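You operate a simulated robot arm through the tools that you are given. There is no shell and no other tool.

The job below is to be done with a simulated two-armed robot. You get a single attempt, and the scene is never put back.

## Task
Fit the lower platen in the lower grip.
Fine: low pressure and grip open first; close the grip on it, then jog the stroke to -30 mm.

The check looks at the end state, three seconds after you hand in, the way a careful person would. Anything else that was tipped, shoved, dropped, spilled or broken makes it a failure.

## Robot
Two 7-joint arms with fingered hands on one trunk that stands fixed in place. Base frame: the origin is at the foot of the trunk, x ahead of it, y to its left, z up. Lengths are in mm, angles in degrees, forces in N, time in s.
The left shoulder is at [71, 163, 1221], the right one opposite. Each reaches about 931 mm from its shoulder. Payload 4 kg a hand.
Tool frame (each hand has its own): the origin (TCP) lies between the finger pads and is the grasp point; the fingertips stand 26 mm ahead of it; z points along the fingers, y is the line along which they close. The gripper opens to 132 mm; its body begins 73 mm behind the TCP. The gripper is a hand of 4 fingers: y runs from the thumb to the fingers, the wrist lies at [0, 0, -224] in the tool frame.
Orientation is that of the tool frame in the base frame, as a unit quaternion [x, y, z, w]. With the fingers straight down and closing along the base's y, the tool's x points along the base's -x, its y along +y and its z along -z.

## Interface
- The arms move only by the tool send_rows. It takes "left_moves", "right_moves" or both (then of equal length, played together; a hand with none holds still); each is a list of rows, each a list of 6 numbers: the shift along the tool's x, y, z in mm, then the turn, a rotation vector about the tool's x, y, z in degrees. In form: [[x, y, z, wx, wy, wz], ...]. A call has 1 to 20 rows; each row is the pose to reach, as a shift and turn from the pose commanded when the call began, along the tool's axes at that moment. A row lasts 0.2 s, in which the tool goes at most 50 mm and 8.6 degrees; a call with a longer step from one row to the next is refused whole. Where a pose cannot be reached the arm comes as near as it can. A force on the tool above 80 N (or 10 N above the force at the start of the call, whichever is more), or a blocked arm, ends the call early, and 0.2 s more pass. In this call time passes only in rows, and 0.2 s behind the last. The reply holds the time, the measured pose of the TCP, the force on the tool along the base axes, the opening and the grip force, in the units named above and with some noise, with the torque about the TCP (base axes, N m) and any sound that the robot's microphone picked up.
- Cameras (640 x 400 px; columns grow to the right, rows downward): "scene" is now at [84, -70.4, 1530.4]; the picture's right is [-0.90, -0.43, 0.00], its down [0.12, -0.26, -0.96] and it looks along [0.41, -0.87, 0.28] (base axes); focal length 214 px, centre (320, 200). "left" rides on the left gripper at [-73, 6, -94] in its tool frame; the picture's right is [-0.08, -1.00, 0.00], its down [0.79, -0.06, -0.62] and it looks along [0.61, -0.05, 0.79] (tool axes); focal length 230 px, centre (320, 200). "right" rides on the right gripper at [73, 6, -93] in its tool frame; the picture's right is [-0.08, 1.00, 0.00], its down [-0.78, -0.06, -0.62] and it looks along [-0.62, -0.05, 0.79] (tool axes); focal length 230 px, centre (320, 200). There is no depth. A picture from a camera that has moved, and an enlarged one, comes with that camera's place and axes in the base frame and with its lens.
- capture(camera): a new picture of that camera. No time passes.
- move_column(by): slides the trunk up (or, below 0, down) by that many mm; the arms and the scene camera ride with it, the base frame stays. It gives what a move gives, with no picture.
- finger_targets(finger1, finger2, finger3, thumb_bend, hand): sets how far each is bent, from 0 (flat) to 100 (curled in); at 30 the hand is open as for a grip, at 70 the pads meet at the TCP. One left out holds its place. A second passes; each finger stops where it meets its share of the squeeze, and holds until it gets a number again. It is the only way to open and close the hand. It gives what a move gives, with no picture; readings hold the bend of each and the force on the fingers (four entries, about 0 where the hand has none), thumb and palm.
- turn_head(pan, tilt): turns the head with the scene camera to pan (to the left, within 86 degrees either way) and tilt (down, from -29 to 69), counted from straight ahead of the robot. It gives what a move gives.
- close_up(camera, box): a new picture of the part [left, top, right, bottom] of that camera's present view, enlarged. No time passes.
- sign_off(): hands the job in; it is judged then, once.

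Places have to be worked out from the pictures, the camera data and where the tool is seen. Open the grippers and draw the arms clear of the work before you hand the job in, unless the task says otherwise.

The tools are called after ">>>" by a JSON object that holds its "method" and its "body". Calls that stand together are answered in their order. send_rows: Moves the arms, as the interface text tells. Its arguments: {"type":"object","properties":{"left_moves":{"type":"array"},"right_moves":{"type":"array"}},"required":[]} The other tools are called the same way: move_column (by) moves the trunk up or down; finger_targets (finger1, finger2, finger3, thumb_bend, hand) moves the fingers one by one; turn_head (pan, tilt) turns the head that bears the scene camera; capture (camera) takes a picture; close_up (camera, box) takes an enlarged picture of a part of a camera's view; sign_off () hands the job in.

At the start:

```text
time_s: 0.0
left_ee_pos: [479.4, -84.5, 1386.3]
left_tool_rot: [-0.005, 1.0, -0.011, -0.002]
left_force: [0.4, -1.3, -0.2]
left_ft_torque: [-0.04, 0.02, -0.03]
left_opening: 131.7
left_grasp_force: 0.1
left_shape: jaw
left_bend: [30.0, 30.0, 30.0, 30.0]
left_finger forces: [0.1, 0.0, 0.1, 0.0, 0.1, 0.1]
right_ee_pos: [381.0, -544.4, 1329.6]
right_tool_rot: [0.0, 1.0, -0.001, 0.0]
right_force: [0.1, 0.4, 0.4]
right_ft_torque: [-0.04, 0.02, 0.02]
right_opening: 131.8
right_grasp_force: 0.0
right_shape: jaw
right_bend: [30.0, 30.0, 30.0, 30.0]
right_finger forces: [0.0, 0.0, 0.1, 0.0, 0.0, 0.1]
trunk travel left (down, up): [-700.0, 240.0]
head pan, tilt (commanded): [-85.9, -26.5]
```

scene: 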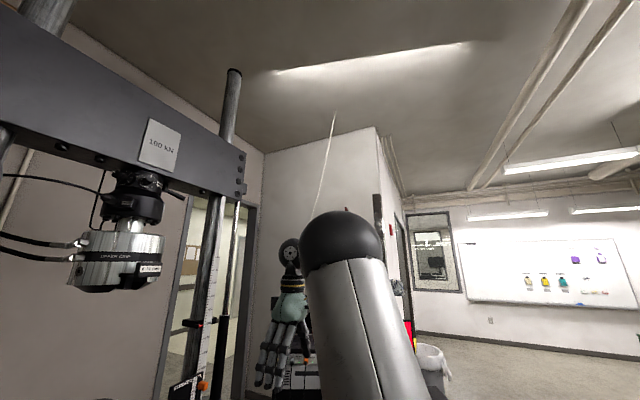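
right: 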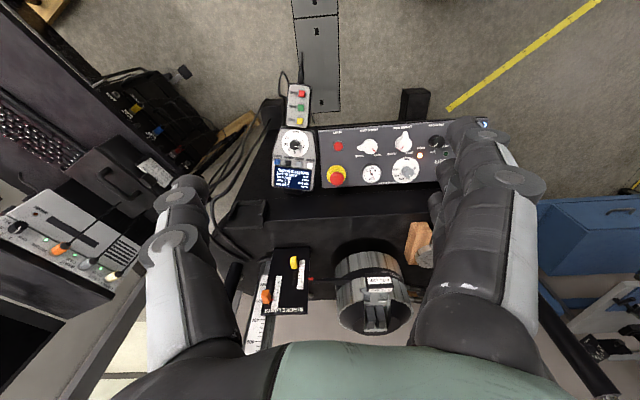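
left: 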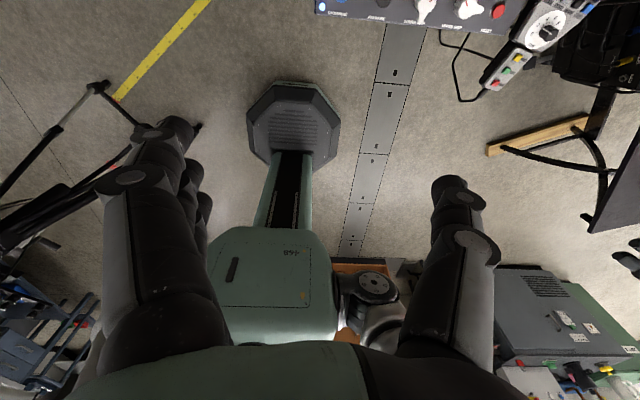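

The scene camera is looking up to the right at a load frame's crosshead with an upper grip. I'll turn the head to look around, starting to the right and down.

>>> {"method": "turn_head", "body": {"pan": -45, "tilt": 35}}

```text
time_s: 1.3
left_ee_pos: [479.5, -84.2, 1386.4]
left_tool_rot: [-0.006, 1.0, -0.013, 0.0]
left_force: [-0.2, 0.0, -0.3]
left_ft_torque: [0.02, 0.03, -0.01]
left_opening: 131.8
left_grasp_force: 0.1
left_shape: jaw
left_bend: [30.0, 30.0, 30.0, 30.0]
left_finger forces: [0.0, 0.0, 0.0, 0.0, 0.0, 0.0]
right_ee_pos: [380.1, -543.9, 1328.2]
right_tool_rot: [0.0, 1.0, 0.0, 0.0]
right_force: [-0.3, 0.5, 0.0]
right_ft_torque: [0.0, 0.02, -0.02]
right_opening: 131.9
right_grasp_force: 0.1
right_shape: jaw
right_bend: [30.0, 30.0, 30.0, 30.0]
right_finger forces: [0.0, 0.0, 0.0, 0.0, 0.0, 0.0]
trunk travel left (down, up): [-700.0, 240.0]
head pan, tilt (commanded): [-45.0, 35.0]
```

Head turned; now I take the scene picture.

>>> {"method": "capture", "body": {"camera": "scene"}}

```text
taken
camera scene: at [110.9, -61.7, 1449.9], right [-0.71, -0.71, 0.0], down [-0.4, 0.41, -0.82], along [0.58, -0.58, -0.57], focal length 214 px, centre (320, 200)
```

scene: 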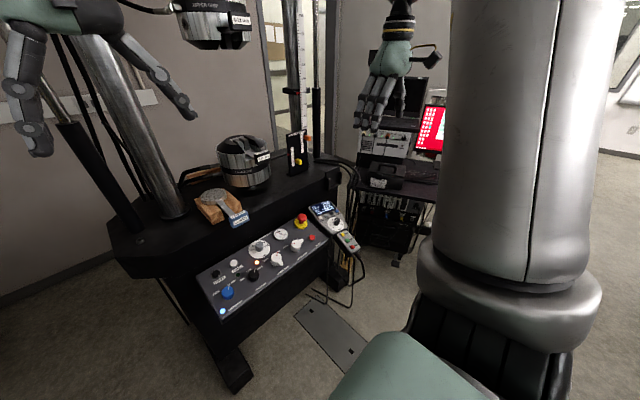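

The load frame with panel, lower grip, and what looks like a platen on a wooden block. I'll zoom in on the panel and the table.

>>> {"method": "close_up", "body": {"camera": "scene", "box": [190, 190, 370, 330]}}

>>> {"method": "close_up", "body": {"camera": "scene", "box": [150, 110, 350, 240]}}

>>> {"method": "close_up", "body": {"camera": "scene", "box": [330, 60, 470, 270]}}

>>> {"method": "close_up", "body": {"camera": "right", "box": [240, 70, 500, 230]}}

>>> {"method": "close_up", "body": {"camera": "right", "box": [220, 210, 460, 360]}}

```text
2.86 times, centred on (280, 260) of scene
camera zoom: at [110.9, -61.7, 1449.9], right [-0.71, -0.71, 0.0], down [-0.4, 0.41, -0.82], along [0.58, -0.58, -0.57], focal length 613 px, centre (434, 29)
```

zoom: 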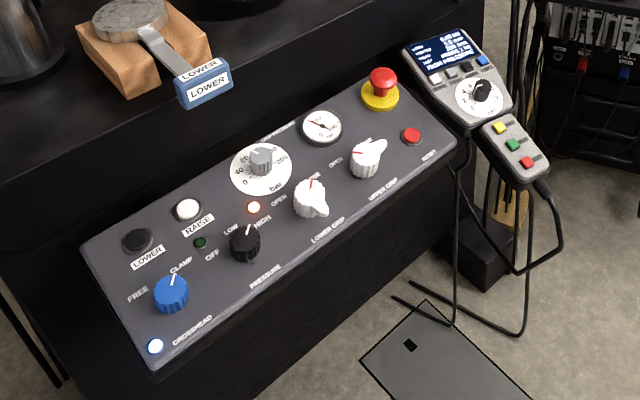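

```text
3.08 times, centred on (250, 175) of scene
camera zoom: at [110.9, -61.7, 1449.9], right [-0.71, -0.71, 0.0], down [-0.4, 0.41, -0.82], along [0.58, -0.58, -0.57], focal length 660 px, centre (535, 277)
```

zoom: 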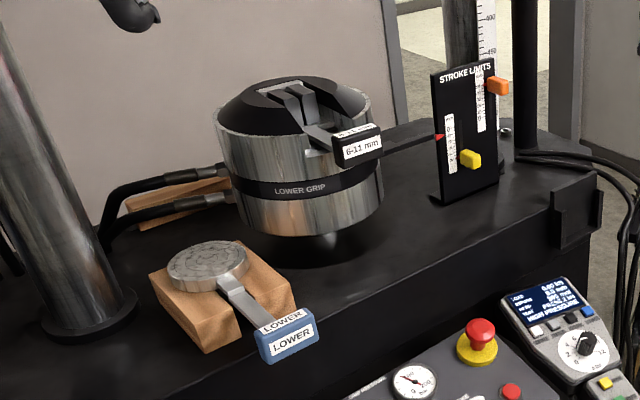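

```text
1.90 times, centred on (400, 165) of scene
camera zoom: at [110.9, -61.7, 1449.9], right [-0.71, -0.71, 0.0], down [-0.4, 0.41, -0.82], along [0.58, -0.58, -0.57], focal length 408 px, centre (168, 267)
```

zoom: 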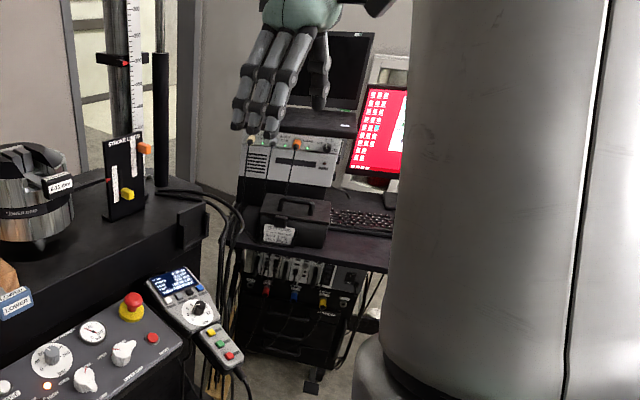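

```text
2.46 times, centred on (370, 150) of right
camera zoom: at [306.2, -540.8, 1422.6], right [0.08, 1.0, 0.0], down [0.78, -0.06, 0.62], along [0.61, -0.05, -0.79], focal length 566 px, centre (197, 323)
```

zoom: 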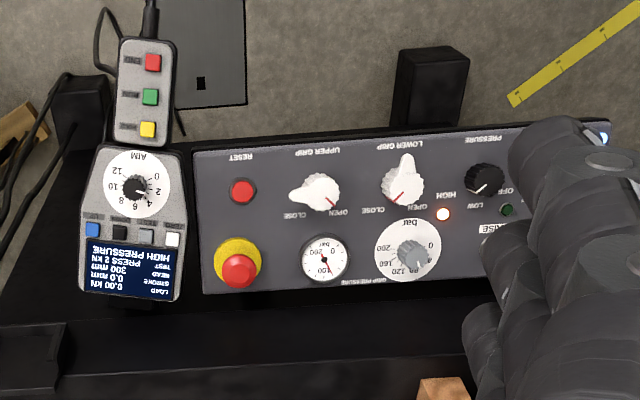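

```text
2.67 times, centred on (340, 285) of right
camera zoom: at [306.2, -540.8, 1422.6], right [0.08, 1.0, 0.0], down [0.78, -0.06, 0.62], along [0.61, -0.05, -0.79], focal length 614 px, centre (267, -27)
```

zoom: 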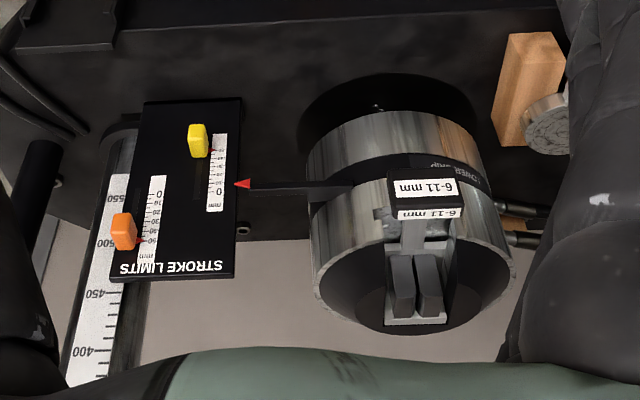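

Rough triangulation puts the E-stop near (687, -521, 834), panel facing the robot. I'll zoom in more on the panel, pendant and labels to read settings.

>>> {"method": "close_up", "body": {"camera": "scene", "box": [300, 190, 365, 260]}}

>>> {"method": "close_up", "body": {"camera": "scene", "box": [240, 220, 320, 275]}}

>>> {"method": "close_up", "body": {"camera": "scene", "box": [205, 250, 270, 320]}}

>>> {"method": "close_up", "body": {"camera": "scene", "box": [275, 80, 325, 180]}}

>>> {"method": "close_up", "body": {"camera": "right", "box": [268, 120, 322, 195]}}

>>> {"method": "close_up", "body": {"camera": "right", "box": [225, 240, 325, 330]}}

>>> {"method": "close_up", "body": {"camera": "scene", "box": [405, 95, 450, 160]}}

```text
5.71 times, centred on (332, 225) of scene
camera zoom: at [110.9, -61.7, 1449.9], right [-0.71, -0.71, 0.0], down [-0.4, 0.41, -0.82], along [0.58, -0.58, -0.57], focal length 1226 px, centre (249, 57)
```

zoom: 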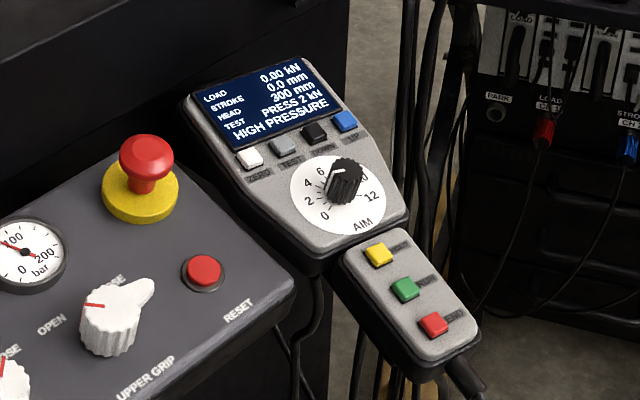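

```text
7.27 times, centred on (280, 248) of scene
camera zoom: at [110.9, -61.7, 1449.9], right [-0.71, -0.71, 0.0], down [-0.4, 0.41, -0.82], along [0.58, -0.58, -0.57], focal length 1560 px, centre (611, -146)
```

zoom: 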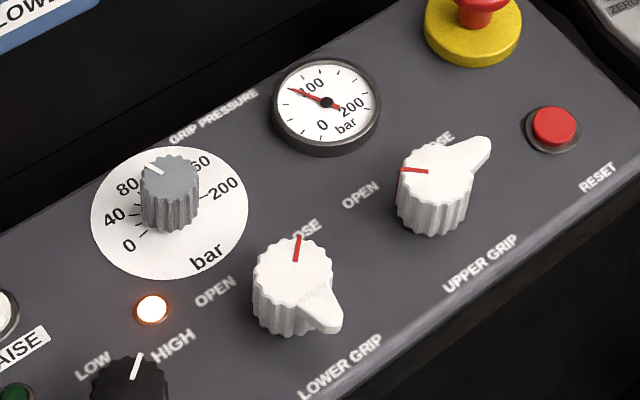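

```text
5.71 times, centred on (238, 285) of scene
camera zoom: at [110.9, -61.7, 1449.9], right [-0.71, -0.71, 0.0], down [-0.4, 0.41, -0.82], along [0.58, -0.58, -0.57], focal length 1226 px, centre (791, -286)
```

zoom: 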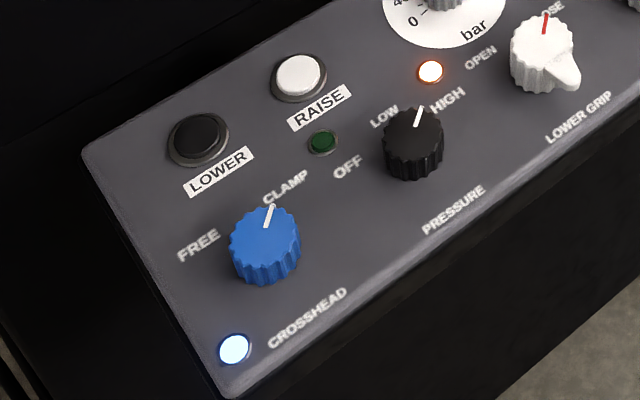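

```text
4.00 times, centred on (300, 130) of scene
camera zoom: at [110.9, -61.7, 1449.9], right [-0.71, -0.71, 0.0], down [-0.4, 0.41, -0.82], along [0.58, -0.58, -0.57], focal length 858 px, centre (400, 480)
```

zoom: 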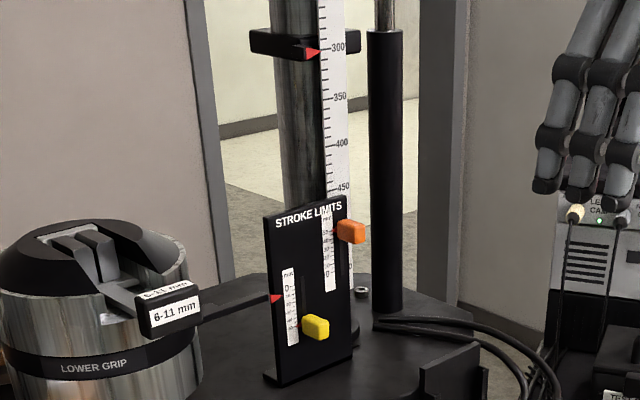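

```text
5.33 times, centred on (295, 158) of right
camera zoom: at [306.2, -540.8, 1422.6], right [0.08, 1.0, 0.0], down [0.78, -0.06, 0.62], along [0.61, -0.05, -0.79], focal length 1227 px, centre (453, 427)
```

zoom: 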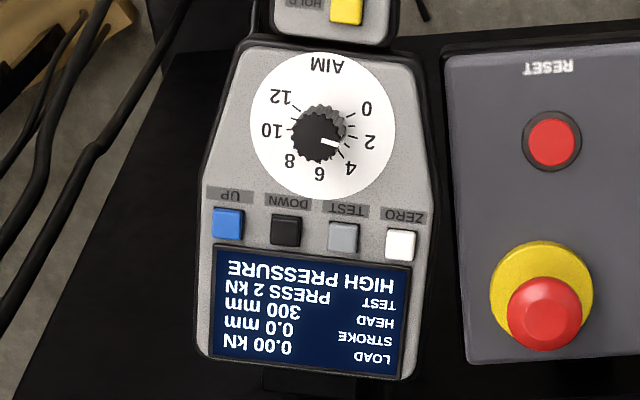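

```text
4.44 times, centred on (275, 285) of right
camera zoom: at [306.2, -540.8, 1422.6], right [0.08, 1.0, 0.0], down [0.78, -0.06, 0.62], along [0.61, -0.05, -0.79], focal length 1022 px, centre (520, -178)
```

zoom: 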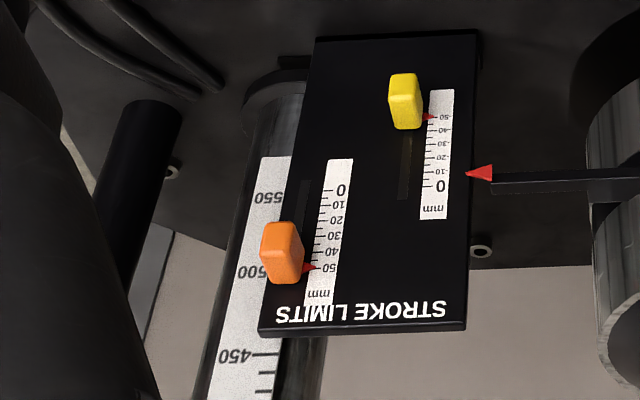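

```text
6.15 times, centred on (428, 128) of scene
camera zoom: at [110.9, -61.7, 1449.9], right [-0.71, -0.71, 0.0], down [-0.4, 0.41, -0.82], along [0.58, -0.58, -0.57], focal length 1320 px, centre (-342, 646)
```

zoom: 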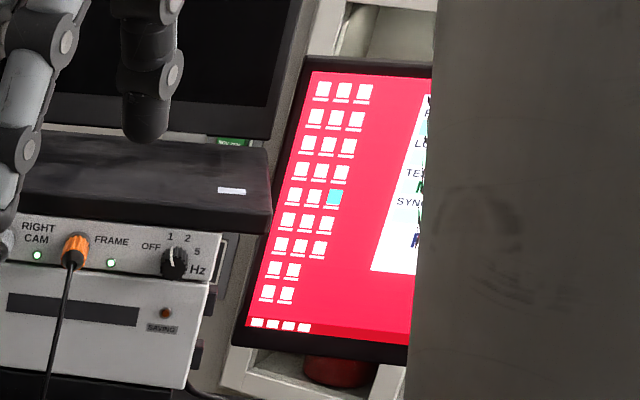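

The display shows HIGH PRESSURE; the lower-grip lever points to CLOSE, upper to OPEN, limits at ±50. I'll survey the rest of the surroundings with the head.

>>> {"method": "turn_head", "body": {"pan": 0, "tilt": 40}}

>>> {"method": "capture", "body": {"camera": "scene"}}

>>> {"method": "turn_head", "body": {"pan": -15, "tilt": 20}}

>>> {"method": "capture", "body": {"camera": "scene"}}

>>> {"method": "turn_head", "body": {"pan": -80, "tilt": 30}}

>>> {"method": "capture", "body": {"camera": "scene"}}

>>> {"method": "turn_head", "body": {"pan": 60, "tilt": 25}}

>>> {"method": "capture", "body": {"camera": "scene"}}

```text
time_s: 2.4
left_ee_pos: [480.3, -82.5, 1387.8]
left_tool_rot: [-0.006, 1.0, -0.014, -0.002]
left_force: [0.2, 0.2, -0.7]
left_ft_torque: [0.04, 0.0, 0.0]
left_opening: 132.0
left_grasp_force: 0.0
left_shape: jaw
left_bend: [30.0, 30.0, 30.0, 30.0]
left_finger forces: [0.0, 0.0, 0.0, 0.1, 0.0, 0.0]
right_ee_pos: [379.9, -543.8, 1329.3]
right_tool_rot: [0.0, 1.0, 0.0, -0.001]
right_force: [0.2, -0.8, -0.6]
right_ft_torque: [-0.01, -0.01, -0.02]
right_opening: 131.8
right_grasp_force: 0.1
right_shape: jaw
right_bend: [30.0, 30.0, 30.0, 30.0]
right_finger forces: [0.0, 0.0, 0.0, 0.0, 0.0, 0.0]
trunk travel left (down, up): [-700.0, 240.0]
head pan, tilt (commanded): [0.0, 40.0]
```

```text
taken
camera scene: at [133.7, -9.3, 1443.2], right [-0.12, -0.99, 0.0], down [-0.63, 0.07, -0.77], along [0.77, -0.09, -0.64], focal length 214 px, centre (320, 200)
```

scene: 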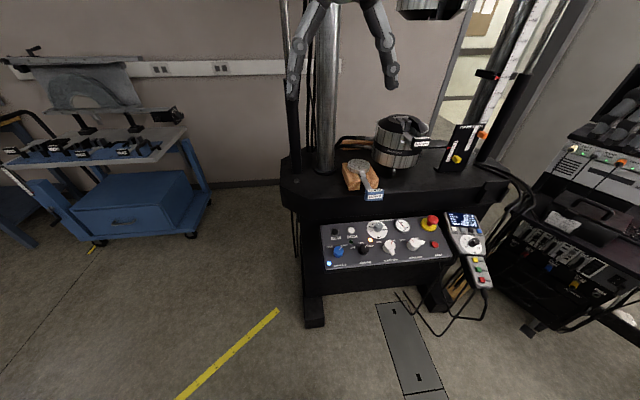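

```text
time_s: 3.3
left_ee_pos: [480.2, -85.2, 1386.1]
left_tool_rot: [-0.006, 1.0, -0.013, 0.0]
left_force: [0.1, -0.5, -0.5]
left_ft_torque: [0.0, 0.04, 0.0]
left_opening: 131.7
left_grasp_force: 0.1
left_shape: jaw
left_bend: [30.0, 30.0, 30.0, 30.0]
left_finger forces: [0.0, 0.0, 0.0, 0.1, 0.0, 0.1]
right_ee_pos: [379.1, -545.0, 1328.9]
right_tool_rot: [0.0, 1.0, -0.001, -0.001]
right_force: [0.4, 0.1, 0.1]
right_ft_torque: [-0.03, 0.02, -0.01]
right_opening: 131.9
right_grasp_force: 0.0
right_shape: jaw
right_bend: [30.0, 30.0, 30.0, 30.0]
right_finger forces: [0.0, 0.0, 0.0, 0.1, 0.0, 0.0]
trunk travel left (down, up): [-700.0, 240.0]
head pan, tilt (commanded): [-15.0, 20.0]
```

```text
taken
camera scene: at [138.8, -23.3, 1473.6], right [-0.26, -0.97, 0.0], down [-0.33, 0.09, -0.94], along [0.91, -0.24, -0.34], focal length 214 px, centre (320, 200)
```

scene: 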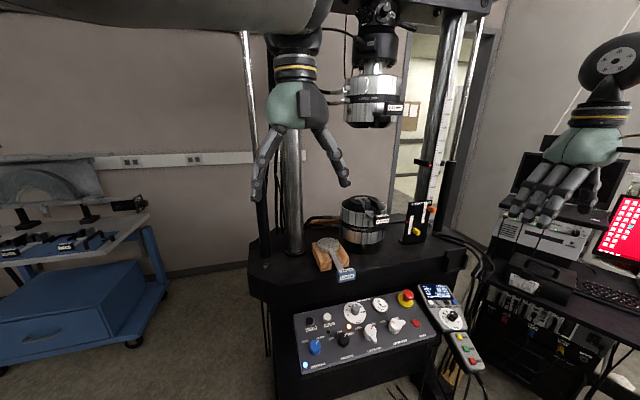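

```text
time_s: 4.6
left_ee_pos: [478.9, -83.7, 1387.2]
left_tool_rot: [-0.005, 1.0, -0.014, 0.0]
left_force: [0.0, 0.8, -1.0]
left_ft_torque: [0.01, 0.01, 0.01]
left_opening: 131.8
left_grasp_force: 0.0
left_shape: jaw
left_bend: [30.0, 30.0, 30.0, 30.0]
left_finger forces: [0.0, 0.1, 0.0, 0.1, 0.0, 0.0]
right_ee_pos: [379.1, -543.9, 1328.4]
right_tool_rot: [0.0, 1.0, -0.001, -0.001]
right_force: [0.1, -0.7, 0.1]
right_ft_torque: [-0.01, -0.03, -0.03]
right_opening: 132.0
right_grasp_force: 0.1
right_shape: jaw
right_bend: [30.0, 30.0, 30.0, 30.0]
right_finger forces: [0.0, 0.1, 0.0, 0.0, 0.0, 0.0]
trunk travel left (down, up): [-700.0, 240.0]
head pan, tilt (commanded): [-80.0, 30.0]
```

```text
taken
camera scene: at [64.7, -88.3, 1457.6], right [-0.98, -0.17, 0.0], down [-0.09, 0.49, -0.87], along [0.15, -0.85, -0.5], focal length 214 px, centre (320, 200)
```

scene: 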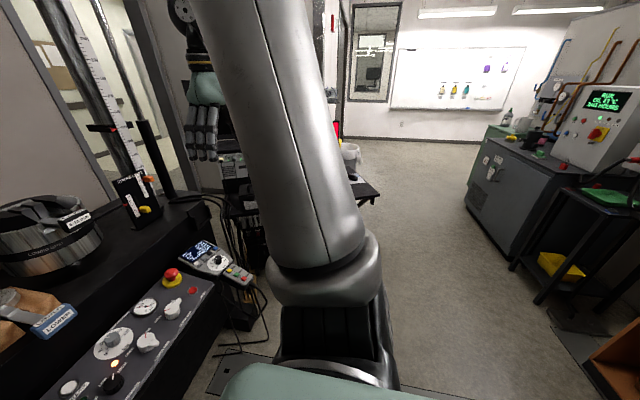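

```text
time_s: 6.9
left_ee_pos: [480.2, -82.8, 1388.8]
left_tool_rot: [-0.006, 1.0, -0.014, -0.001]
left_force: [-0.5, 0.0, -0.1]
left_ft_torque: [0.04, -0.01, 0.04]
left_opening: 131.8
left_grasp_force: 0.1
left_shape: jaw
left_bend: [30.0, 30.0, 30.0, 30.0]
left_finger forces: [0.0, 0.0, 0.1, 0.0, 0.0, 0.0]
right_ee_pos: [380.9, -545.1, 1329.1]
right_tool_rot: [0.001, 1.0, 0.0, 0.0]
right_force: [0.4, -0.2, -0.4]
right_ft_torque: [-0.01, 0.02, -0.01]
right_opening: 131.7
right_grasp_force: 0.1
right_shape: jaw
right_bend: [30.0, 30.0, 30.0, 30.0]
right_finger forces: [0.0, 0.0, 0.1, 0.0, 0.1, 0.1]
trunk travel left (down, up): [-700.0, 240.0]
head pan, tilt (commanded): [60.0, 25.0]
```

```text
taken
camera scene: at [139.5, -12.6, 1462.3], right [-0.15, -0.99, 0.0], down [-0.45, 0.07, -0.89], along [0.88, -0.13, -0.46], focal length 214 px, centre (320, 200)
```

scene: 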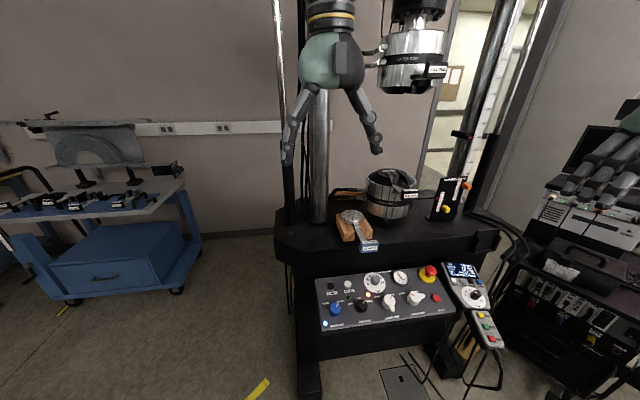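

The frame faces the robot nearly straight ahead, with a tray cart of other wedges on the left and the platen's wooden block at the left of the lower grip. I'll centre the head on the machine and zoom.

>>> {"method": "turn_head", "body": {"pan": -20, "tilt": 35}}

>>> {"method": "turn_head", "body": {"pan": -20, "tilt": 35}}

>>> {"method": "capture", "body": {"camera": "scene"}}

```text
time_s: 8.4
left_ee_pos: [478.6, -84.0, 1388.6]
left_tool_rot: [-0.006, 1.0, -0.013, 0.001]
left_force: [-0.3, -0.4, -0.8]
left_ft_torque: [0.01, -0.02, 0.01]
left_opening: 131.7
left_grasp_force: 0.0
left_shape: jaw
left_bend: [30.0, 30.0, 30.0, 30.0]
left_finger forces: [0.1, 0.0, 0.0, 0.0, 0.0, 0.1]
right_ee_pos: [380.1, -544.4, 1328.9]
right_tool_rot: [0.001, 1.0, 0.0, 0.0]
right_force: [0.2, -0.5, 0.3]
right_ft_torque: [0.0, 0.03, -0.03]
right_opening: 132.0
right_grasp_force: 0.0
right_shape: jaw
right_bend: [30.0, 30.0, 30.0, 30.0]
right_finger forces: [0.0, 0.1, 0.0, 0.1, 0.0, 0.0]
trunk travel left (down, up): [-700.0, 240.0]
head pan, tilt (commanded): [-20.0, 35.0]
```

```text
time_s: 9.0
left_ee_pos: [479.1, -85.2, 1386.9]
left_tool_rot: [-0.005, 1.0, -0.014, 0.0]
left_force: [-0.5, -0.3, -0.3]
left_ft_torque: [-0.01, 0.03, 0.04]
left_opening: 132.0
left_grasp_force: 0.1
left_shape: jaw
left_bend: [30.0, 30.0, 30.0, 30.0]
left_finger forces: [0.1, 0.0, 0.0, 0.0, 0.0, 0.0]
right_ee_pos: [378.7, -545.4, 1328.0]
right_tool_rot: [0.0, 1.0, 0.0, 0.0]
right_force: [-1.6, -0.2, -0.2]
right_ft_torque: [-0.02, -0.01, -0.01]
right_opening: 131.8
right_grasp_force: 0.1
right_shape: jaw
right_bend: [30.0, 30.0, 30.0, 30.0]
right_finger forces: [0.1, 0.1, 0.0, 0.2, 0.0, 0.0]
trunk travel left (down, up): [-700.0, 240.0]
head pan, tilt (commanded): [-20.0, 35.0]
```

```text
taken
camera scene: at [131.8, -29.3, 1449.8], right [-0.34, -0.94, 0.0], down [-0.54, 0.2, -0.82], along [0.77, -0.28, -0.57], focal length 214 px, centre (320, 200)
```

scene: 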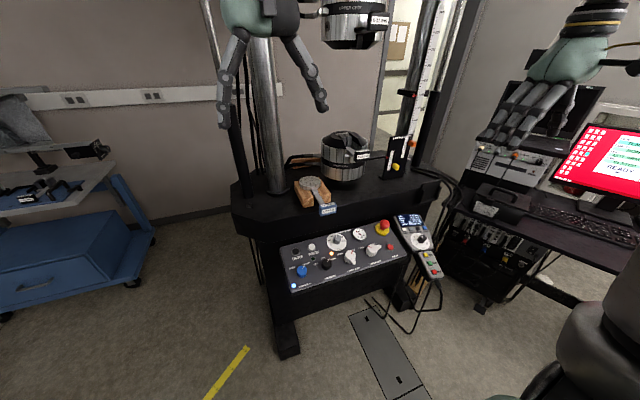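

Now detailed close-ups of the computer screen, panel, platen, grips and cart.

>>> {"method": "close_up", "body": {"camera": "scene", "box": [545, 115, 640, 215]}}

>>> {"method": "close_up", "body": {"camera": "scene", "box": [275, 215, 405, 300]}}

>>> {"method": "close_up", "body": {"camera": "scene", "box": [280, 125, 380, 220]}}

>>> {"method": "close_up", "body": {"camera": "scene", "box": [390, 205, 450, 285]}}

>>> {"method": "close_up", "body": {"camera": "scene", "box": [0, 90, 160, 220]}}

>>> {"method": "close_up", "body": {"camera": "scene", "box": [375, 70, 445, 190]}}

```text
4.00 times, centred on (592, 165) of scene
camera zoom: at [131.8, -29.3, 1449.8], right [-0.34, -0.94, 0.0], down [-0.54, 0.2, -0.82], along [0.77, -0.28, -0.57], focal length 858 px, centre (-770, 340)
```

zoom: 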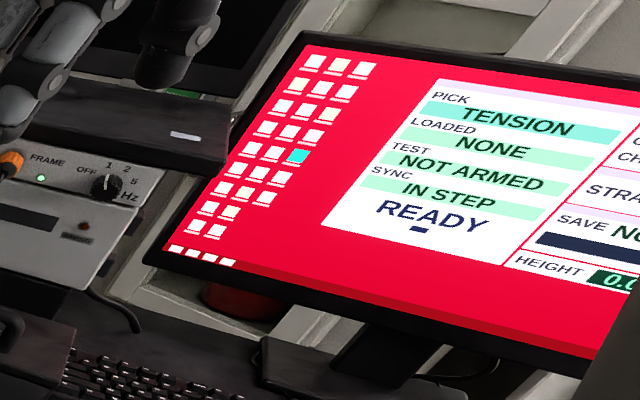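

```text
4.71 times, centred on (340, 258) of scene
camera zoom: at [131.8, -29.3, 1449.8], right [-0.34, -0.94, 0.0], down [-0.54, 0.2, -0.82], along [0.77, -0.28, -0.57], focal length 1009 px, centre (226, -71)
```

zoom: 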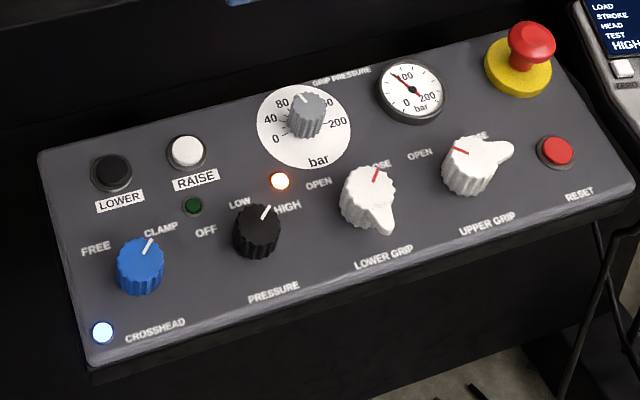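

```text
4.21 times, centred on (330, 172) of scene
camera zoom: at [131.8, -29.3, 1449.8], right [-0.34, -0.94, 0.0], down [-0.54, 0.2, -0.82], along [0.77, -0.28, -0.57], focal length 903 px, centre (278, 316)
```

zoom: 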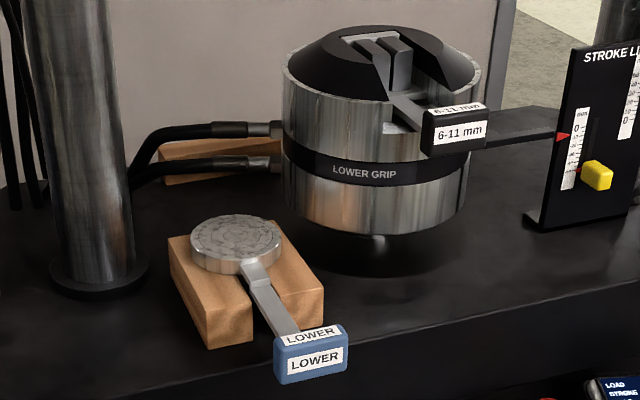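

```text
5.00 times, centred on (420, 245) of scene
camera zoom: at [131.8, -29.3, 1449.8], right [-0.34, -0.94, 0.0], down [-0.54, 0.2, -0.82], along [0.77, -0.28, -0.57], focal length 1072 px, centre (-180, -25)
```

zoom: 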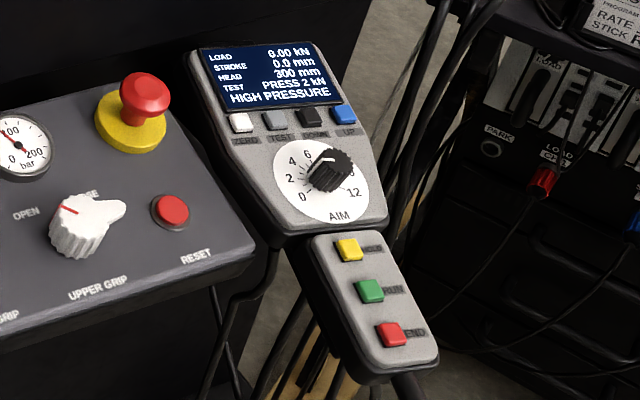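

```text
3.08 times, centred on (80, 155) of scene
camera zoom: at [131.8, -29.3, 1449.8], right [-0.34, -0.94, 0.0], down [-0.54, 0.2, -0.82], along [0.77, -0.28, -0.57], focal length 660 px, centre (1058, 338)
```

zoom: 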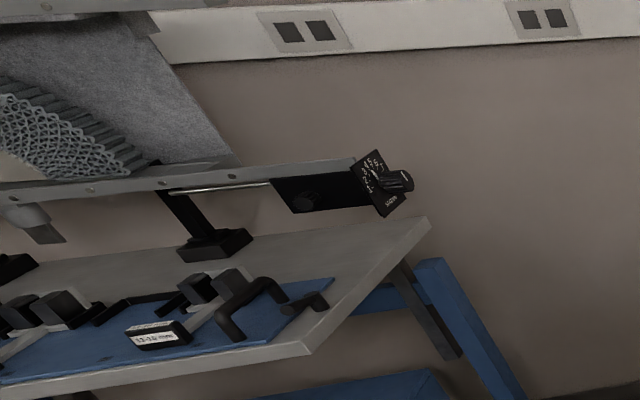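

```text
3.33 times, centred on (410, 130) of scene
camera zoom: at [131.8, -29.3, 1449.8], right [-0.34, -0.94, 0.0], down [-0.54, 0.2, -0.82], along [0.77, -0.28, -0.57], focal length 715 px, centre (20, 433)
```

zoom: 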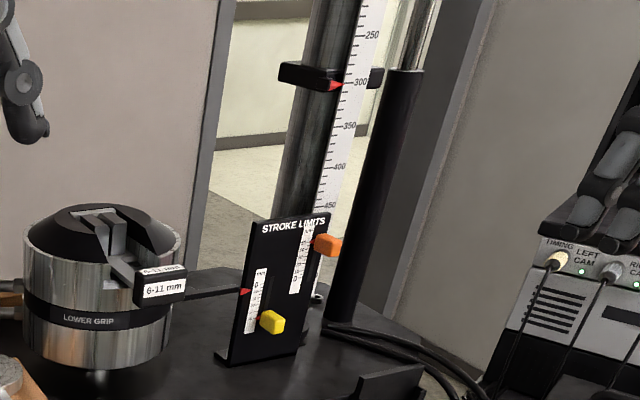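

Triangulating: E-stop cap ≈ (683,-522,841), lower-grip wedge handle label ≈ (793,-443,1125), platen disk around (875,-255,1000) with its blue handle toward me near (675,-256). I'll move the left arm aside, and bring the right hand (with its forward-looking camera) over to view the platen.

>>> {"method": "send_rows", "body": {"left_moves": [[20, 45, 0, 0, 0, 0], [40, 90, 0, 0, 0, 0], [60, 135, 0, 0, 0, 0], [80, 180, 0, 0, 0, 0], [100, 225, 0, 0, 0, 0], [120, 270, 0, 0, 0, 0]], "right_moves": [[-10, 40, 0, 0, 0, 0], [-20, 80, 0, 0, 0, 0], [-30, 120, 0, 0, 0, 0], [-40, 160, 0, 0, 0, 0], [-50, 200, 0, 0, 0, 0], [-60, 240, 0, 0, 0, 0]]}}

>>> {"method": "capture", "body": {"camera": "right"}}

>>> {"method": "capture", "body": {"camera": "scene"}}

```text
time_s: 10.4
left_ee_pos: [382.2, 144.6, 1315.1]
left_tool_rot: [-0.005, 1.0, -0.012, 0.001]
left_force: [1.0, -0.7, -0.1]
left_ft_torque: [0.04, 0.01, -0.01]
left_opening: 131.9
left_grasp_force: 0.1
left_shape: jaw
left_bend: [30.0, 30.0, 30.0, 30.0]
left_finger forces: [0.0, 0.0, 0.0, 0.0, 0.1, 0.0]
left hand out of reach, approached as far as the arm can: row 2, 3, 4, 5, 6
right_ee_pos: [440.3, -303.3, 1325.4]
right_tool_rot: [0.0, 1.0, 0.0, -0.001]
right_force: [0.1, 0.2, 0.3]
right_ft_torque: [-0.01, 0.01, -0.03]
right_opening: 131.9
right_grasp_force: 0.0
right_shape: jaw
right_bend: [30.0, 30.0, 30.0, 30.0]
right_finger forces: [0.1, 0.0, 0.0, 0.1, 0.0, 0.0]
trunk travel left (down, up): [-700.0, 240.0]
head pan, tilt (commanded): [-20.0, 35.0]
```

```text
taken
camera right: at [368.4, -299.1, 1419.2], right [0.08, 1.0, 0.0], down [0.79, -0.06, 0.62], along [0.61, -0.05, -0.79], focal length 230 px, centre (320, 200)
```

right: 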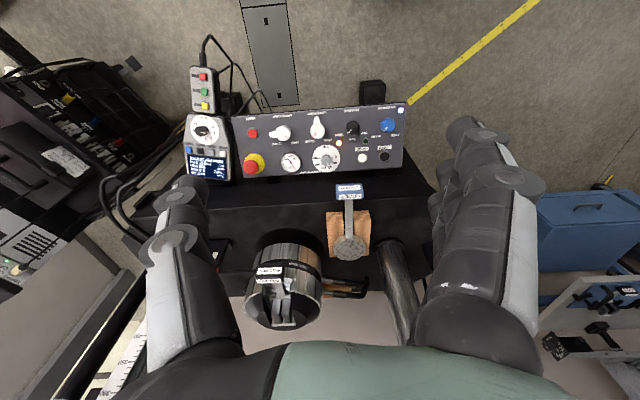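

```text
taken
camera scene: at [133.5, -29.4, 1449.6], right [-0.34, -0.94, 0.0], down [-0.54, 0.2, -0.82], along [0.77, -0.28, -0.57], focal length 214 px, centre (320, 200)
```

scene: 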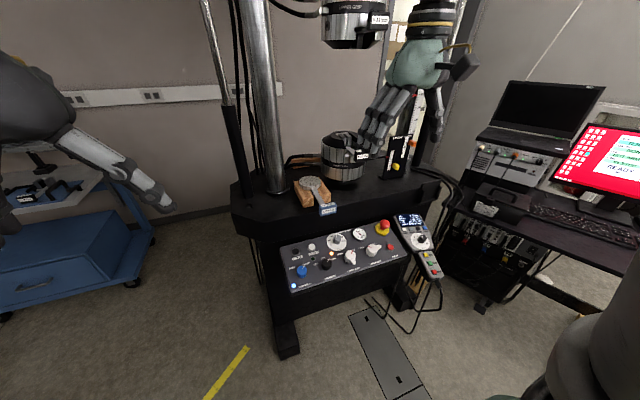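

The right camera now sees the platen, grip and panel. I'll zoom into each.

>>> {"method": "close_up", "body": {"camera": "right", "box": [300, 170, 400, 270]}}

>>> {"method": "close_up", "body": {"camera": "right", "box": [230, 230, 380, 335]}}

>>> {"method": "close_up", "body": {"camera": "right", "box": [230, 95, 410, 185]}}

>>> {"method": "close_up", "body": {"camera": "right", "box": [175, 60, 245, 190]}}

```text
4.00 times, centred on (350, 220) of right
camera zoom: at [368.4, -299.1, 1419.2], right [0.08, 1.0, 0.0], down [0.79, -0.06, 0.62], along [0.61, -0.05, -0.79], focal length 920 px, centre (200, 120)
```

zoom: 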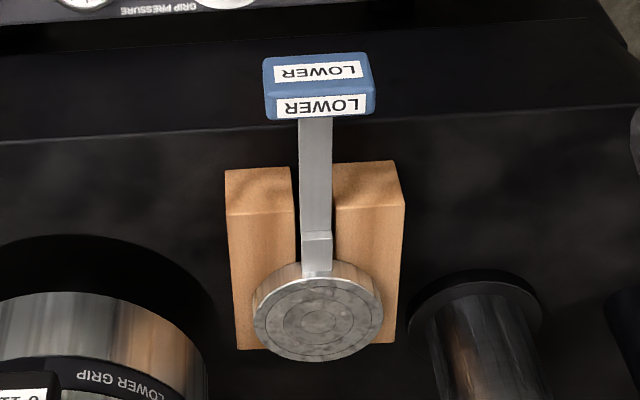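

```text
3.81 times, centred on (305, 282) of right
camera zoom: at [368.4, -299.1, 1419.2], right [0.08, 1.0, 0.0], down [0.79, -0.06, 0.62], along [0.61, -0.05, -0.79], focal length 876 px, centre (377, -114)
```

zoom: 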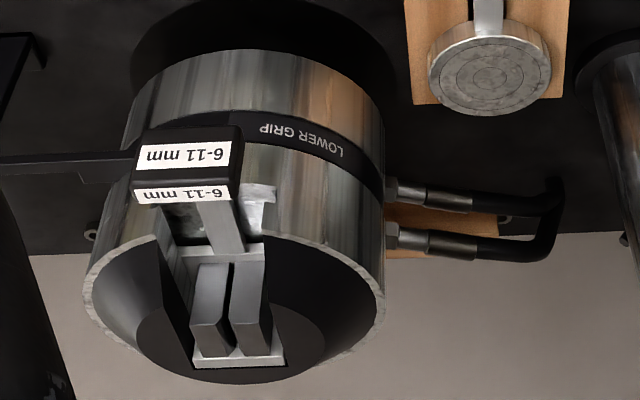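

```text
3.56 times, centred on (320, 140) of right
camera zoom: at [368.4, -299.1, 1419.2], right [0.08, 1.0, 0.0], down [0.79, -0.06, 0.62], along [0.61, -0.05, -0.79], focal length 818 px, centre (320, 413)
```

zoom: 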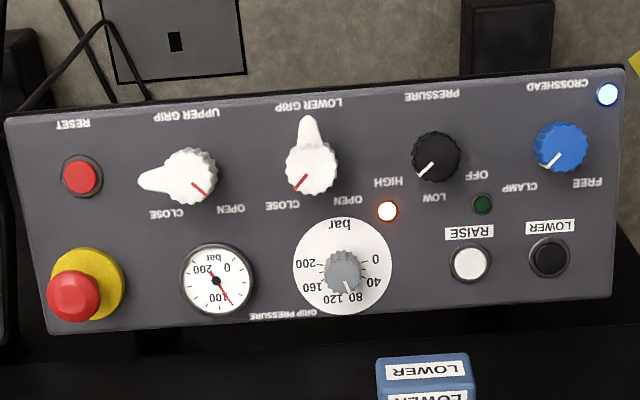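

```text
3.08 times, centred on (210, 125) of right
camera zoom: at [368.4, -299.1, 1419.2], right [0.08, 1.0, 0.0], down [0.79, -0.06, 0.62], along [0.61, -0.05, -0.79], focal length 708 px, centre (658, 431)
```

zoom: 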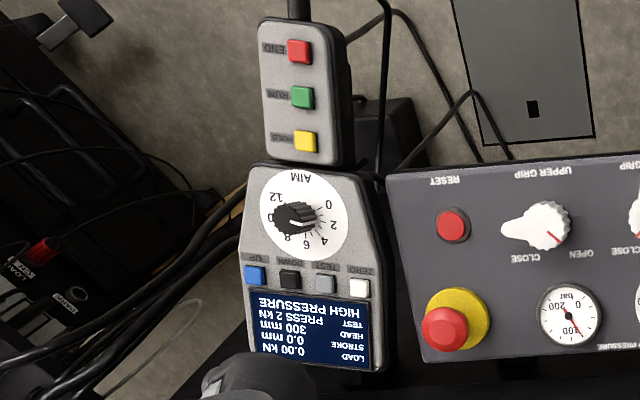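

Geometry so far: platen disk top ≈ (886,-258,993), its blue handle box ≈ 60 wide × 25 deep × 32 tall centred (682,-258,998) overhanging the table edge; wedge gap ≈ (944,-444,1135); PRESSURE knob ≈ (604,-229,812), LOWER GRIP lever ≈ (606,-326,808), DOWN button ≈ (640,-669,809). I lower the right hand for a closer look at the panel.

>>> {"method": "send_rows", "body": {"right_moves": [[-7, 1, 41, 0, 0, 0], [-14, 1, 82, 0, 0, 0], [-20, 2, 123, 0, 0, 0], [-27, 2, 164, 0, 0, 0], [-34, 3, 205, 0, 0, 0], [-40, 3, 245, 0, 0, 0]]}}

>>> {"method": "capture", "body": {"camera": "right"}}

>>> {"method": "capture", "body": {"camera": "scene"}}

```text
time_s: 11.8
left_ee_pos: [381.2, 144.4, 1316.1]
left_tool_rot: [-0.005, 1.0, -0.011, -0.001]
left_force: [0.1, -0.2, 0.5]
left_ft_torque: [0.05, 0.02, -0.02]
left_opening: 131.8
left_grasp_force: 0.1
left_shape: jaw
left_bend: [30.0, 30.0, 30.0, 30.0]
left_finger forces: [0.0, 0.0, 0.0, 0.0, 0.0, 0.1]
right_ee_pos: [482.3, -308.0, 1087.4]
right_tool_rot: [0.016, 0.999, 0.034, 0.011]
right_force: [-0.4, -0.3, -1.0]
right_ft_torque: [0.01, 0.03, -0.02]
right_opening: 131.9
right_grasp_force: 0.1
right_shape: jaw
right_bend: [30.0, 30.0, 30.0, 30.0]
right_finger forces: [0.1, 0.0, 0.0, 0.0, 0.1, 0.1]
trunk travel left (down, up): [-700.0, 240.0]
head pan, tilt (commanded): [-20.0, 35.0]
```

```text
taken
camera right: at [407.8, -308.2, 1180.3], right [0.11, 0.99, 0.07], down [0.77, -0.13, 0.63], along [0.63, -0.02, -0.78], focal length 230 px, centre (320, 200)
```

right: 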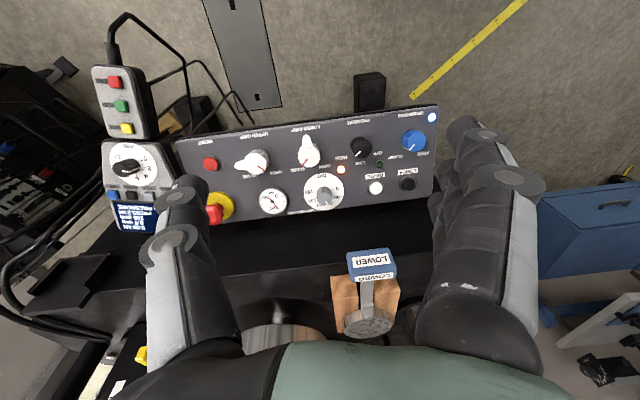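

```text
taken
camera scene: at [133.0, -30.6, 1449.7], right [-0.34, -0.94, 0.0], down [-0.54, 0.2, -0.82], along [0.77, -0.28, -0.57], focal length 214 px, centre (320, 200)
```

scene: 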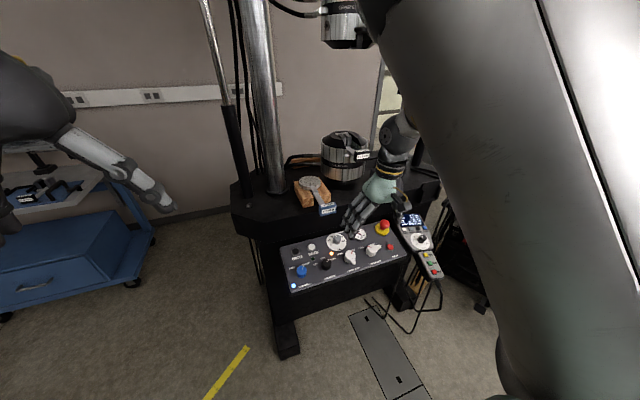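

The measured pose differs slightly from commanded; I'll let it settle with a null move and re-read.

>>> {"method": "send_rows", "body": {"right_moves": [[0, 0, 0, 0, 0, 0], [0, 0, 0, 0, 0, 0]]}}

```text
time_s: 12.4
left_ee_pos: [381.5, 145.6, 1315.5]
left_tool_rot: [-0.006, 1.0, -0.012, 0.0]
left_force: [-0.1, 0.7, 0.1]
left_ft_torque: [0.03, -0.04, 0.02]
left_opening: 131.8
left_grasp_force: 0.1
left_shape: jaw
left_bend: [30.0, 30.0, 30.0, 30.0]
left_finger forces: [0.0, 0.0, 0.1, 0.0, 0.1, 0.1]
right_ee_pos: [479.5, -309.1, 1086.5]
right_tool_rot: [0.019, 0.999, 0.031, 0.008]
right_force: [-0.3, -0.7, -0.5]
right_ft_torque: [-0.02, 0.03, 0.0]
right_opening: 131.9
right_grasp_force: 0.1
right_shape: jaw
right_bend: [30.0, 30.0, 30.0, 30.0]
right_finger forces: [0.1, 0.0, 0.0, 0.1, 0.0, 0.1]
trunk travel left (down, up): [-700.0, 240.0]
head pan, tilt (commanded): [-20.0, 35.0]
```

The arm holds ~9 mm off in this retracted pose, which should improve further out. I'll zoom on the panel, then try a half-closed finger setting in free air to see the hand shape.

>>> {"method": "close_up", "body": {"camera": "right", "box": [190, 100, 450, 230]}}

>>> {"method": "finger_targets", "body": {"hand": "right", "finger1": 48, "finger2": 48, "finger3": 48, "thumb_bend": 48}}

>>> {"method": "capture", "body": {"camera": "right"}}

```text
2.46 times, centred on (320, 165) of right
camera zoom: at [406.7, -308.3, 1179.2], right [0.11, 0.99, 0.06], down [0.77, -0.13, 0.62], along [0.63, -0.02, -0.78], focal length 566 px, centre (320, 286)
```

zoom: 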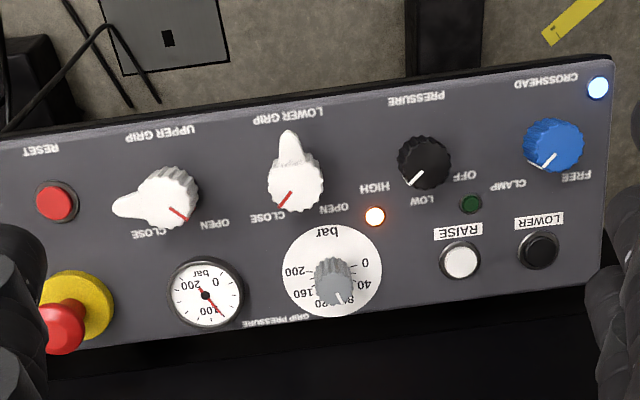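

```text
time_s: 13.4
left_ee_pos: [380.9, 145.3, 1316.5]
left_tool_rot: [-0.005, 1.0, -0.012, 0.0]
left_force: [-0.3, 0.1, -0.5]
left_ft_torque: [0.03, 0.01, 0.01]
left_opening: 131.9
left_grasp_force: 0.0
left_shape: jaw
left_bend: [30.0, 30.0, 30.0, 30.0]
left_finger forces: [0.0, 0.0, 0.0, 0.0, 0.1, 0.0]
right_ee_pos: [478.9, -311.3, 1082.6]
right_tool_rot: [0.021, 0.999, 0.031, 0.004]
right_force: [-0.9, 0.1, 0.5]
right_ft_torque: [0.02, -0.01, 0.01]
right_opening: 78.0
right_grasp_force: 0.0
right_shape: fingers
right_bend: [48.0, 48.0, 48.0, 48.0]
right_finger forces: [0.0, 0.0, 0.0, 0.0, 0.0, 0.0]
trunk travel left (down, up): [-700.0, 240.0]
head pan, tilt (commanded): [-20.0, 35.0]
```

```text
taken
camera right: at [405.8, -309.2, 1177.3], right [0.12, 0.99, 0.06], down [0.78, -0.13, 0.62], along [0.62, -0.02, -0.78], focal length 230 px, centre (320, 200)
```

right: 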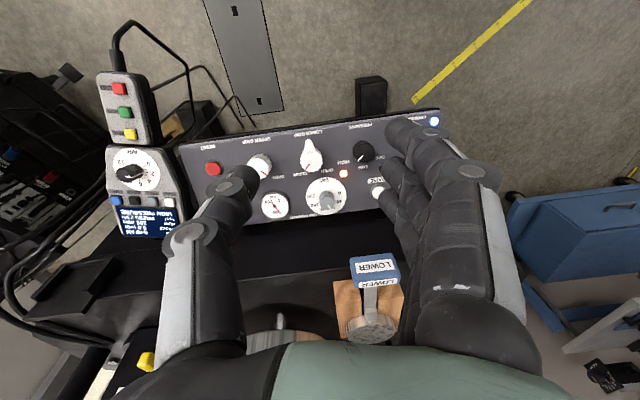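

At bend 48 the opening is 78 mm. Refined: panel slopes about 11°, PRESSURE knob axis ≈ (606,-230) with top z≈806, LOWER GRIP lever ≈ (607,-325.5) top ≈ 809. I'll hover over the PRESSURE knob with the hand pitched -11° so that it is square to the panel.

>>> {"method": "send_rows", "body": {"right_moves": [[-18, 12, 36, 0, -2, 0], [-36, 24, 73, 0, -4, 0], [-54, 36, 110, 0, -6, 0], [-73, 47, 146, 0, -8, 0], [-91, 59, 183, 0, -10, 0], [-109, 71, 219, 0, -11, 0], [-109, 71, 219, 0, -11, 0]]}}

>>> {"method": "capture", "body": {"camera": "right"}}

>>> {"method": "capture", "body": {"camera": "scene"}}

```text
time_s: 15.0
left_ee_pos: [380.2, 145.7, 1315.6]
left_tool_rot: [-0.005, 1.0, -0.011, 0.0]
left_force: [-0.4, 0.0, -0.5]
left_ft_torque: [-0.01, -0.02, -0.02]
left_opening: 131.8
left_grasp_force: 0.0
left_shape: jaw
left_bend: [30.0, 30.0, 30.0, 30.0]
left_finger forces: [0.0, 0.1, 0.0, 0.0, 0.0, 0.1]
right_ee_pos: [599.9, -252.2, 863.6]
right_tool_rot: [0.0, 0.995, 0.001, 0.096]
right_force: [-0.3, 0.0, -0.9]
right_ft_torque: [-0.02, -0.01, -0.02]
right_opening: 77.7
right_grasp_force: 0.0
right_shape: fingers
right_bend: [48.0, 48.0, 48.0, 48.0]
right_finger forces: [0.0, 0.0, 0.0, 0.0, 0.1, 0.0]
right hand out of reach, approached as far as the arm can: row 3, 4, 5, 6, 7
trunk travel left (down, up): [-700.0, 240.0]
head pan, tilt (commanded): [-20.0, 35.0]
```

```text
taken
camera right: at [509.1, -247.9, 941.6], right [0.08, 1.0, 0.01], down [0.65, -0.06, 0.76], along [0.75, -0.05, -0.66], focal length 230 px, centre (320, 200)
```

right: 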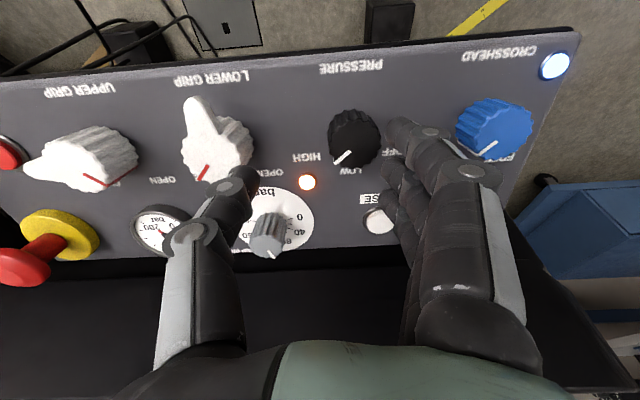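

```text
taken
camera scene: at [130.8, -29.2, 1449.9], right [-0.34, -0.94, 0.0], down [-0.54, 0.2, -0.82], along [0.77, -0.28, -0.57], focal length 214 px, centre (320, 200)
```

scene: 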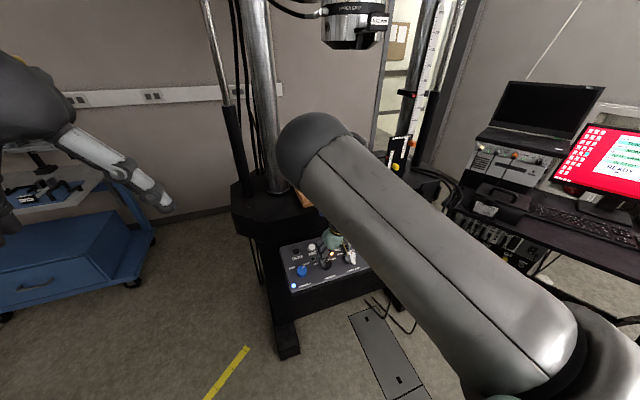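

The arm stopped about 25 mm short of the hover (at (600,-252,864)), probably a joint limit with the elbow swung inboard. I'll test whether a yaw of the hand eases it, since the knob is round.

>>> {"method": "send_rows", "body": {"right_moves": [[0, 0, -20, 0, 0, 8], [0, 0, -20, 0, 0, 16], [0, 0, -20, 0, 0, 24], [0, 0, -20, 0, 0, 30], [0, 0, -20, 0, 0, 30]]}}

```text
time_s: 16.2
left_ee_pos: [380.7, 145.8, 1315.6]
left_tool_rot: [-0.005, 1.0, -0.012, 0.0]
left_force: [-0.4, -0.2, 1.5]
left_ft_torque: [0.02, 0.01, -0.04]
left_opening: 131.9
left_grasp_force: 0.2
left_shape: jaw
left_bend: [30.0, 30.0, 30.0, 30.0]
left_finger forces: [0.1, 0.0, 0.0, 0.0, 0.0, 0.0]
right_ee_pos: [596.9, -255.2, 882.7]
right_tool_rot: [0.26, 0.961, 0.026, 0.091]
right_force: [0.3, 0.3, 0.0]
right_ft_torque: [-0.05, 0.0, -0.01]
right_opening: 78.1
right_grasp_force: 0.0
right_shape: fingers
right_bend: [48.0, 48.0, 48.0, 48.0]
right_finger forces: [0.1, 0.1, 0.0, 0.1, 0.0, 0.1]
right hand out of reach, approached as far as the arm can: row 1, 2, 3, 4
trunk travel left (down, up): [-700.0, 240.0]
head pan, tilt (commanded): [-20.0, 35.0]
```

Row 5 wasn't flagged as unreachable; I'll let it settle and see where it ends.

>>> {"method": "send_rows", "body": {"right_moves": [[0, 0, 0, 0, 0, 0], [0, 0, 0, 0, 0, 0], [0, 0, 0, 0, 0, 0]]}}

```text
time_s: 17.0
left_ee_pos: [381.5, 145.5, 1315.9]
left_tool_rot: [-0.005, 1.0, -0.013, -0.001]
left_force: [0.2, 0.4, 1.2]
left_ft_torque: [-0.01, 0.01, 0.06]
left_opening: 131.6
left_grasp_force: 0.0
left_shape: jaw
left_bend: [30.0, 30.0, 30.0, 30.0]
left_finger forces: [0.0, 0.0, 0.0, 0.0, 0.0, 0.0]
right_ee_pos: [595.4, -255.3, 882.0]
right_tool_rot: [0.259, 0.961, 0.026, 0.092]
right_force: [0.2, -0.6, -0.5]
right_ft_torque: [0.0, 0.02, 0.0]
right_opening: 78.1
right_grasp_force: 0.0
right_shape: fingers
right_bend: [48.0, 48.0, 48.0, 48.0]
right_finger forces: [0.1, 0.0, 0.0, 0.0, 0.0, 0.0]
trunk travel left (down, up): [-700.0, 240.0]
head pan, tilt (commanded): [-20.0, 35.0]
```

The command seems to be re-based to the reached pose. I'll try a small +y shift from here to feel the limit.

>>> {"method": "send_rows", "body": {"right_moves": [[5, 8.6, 0, 0, 0, 0], [10, 17.3, 0, 0, 0, 0], [12.5, 21.6, 0, 0, 0, 0], [12.5, 21.6, 0, 0, 0, 0]]}}

```text
time_s: 18.0
left_ee_pos: [380.6, 145.3, 1315.9]
left_tool_rot: [-0.005, 1.0, -0.013, 0.0]
left_force: [-0.3, 0.2, -0.1]
left_ft_torque: [0.01, -0.01, -0.02]
left_opening: 131.8
left_grasp_force: 0.1
left_shape: jaw
left_bend: [30.0, 30.0, 30.0, 30.0]
left_finger forces: [0.0, 0.1, 0.1, 0.1, 0.1, 0.0]
right_ee_pos: [607.7, -248.9, 879.4]
right_tool_rot: [0.258, 0.961, 0.025, 0.092]
right_force: [0.4, -0.2, -0.7]
right_ft_torque: [0.0, 0.02, 0.0]
right_opening: 78.0
right_grasp_force: 0.0
right_shape: fingers
right_bend: [48.0, 48.0, 48.0, 48.0]
right_finger forces: [0.0, 0.0, 0.0, 0.1, 0.0, 0.0]
right hand out of reach, approached as far as the arm can: row 1, 2, 3, 4
trunk travel left (down, up): [-700.0, 240.0]
head pan, tilt (commanded): [-20.0, 35.0]
```

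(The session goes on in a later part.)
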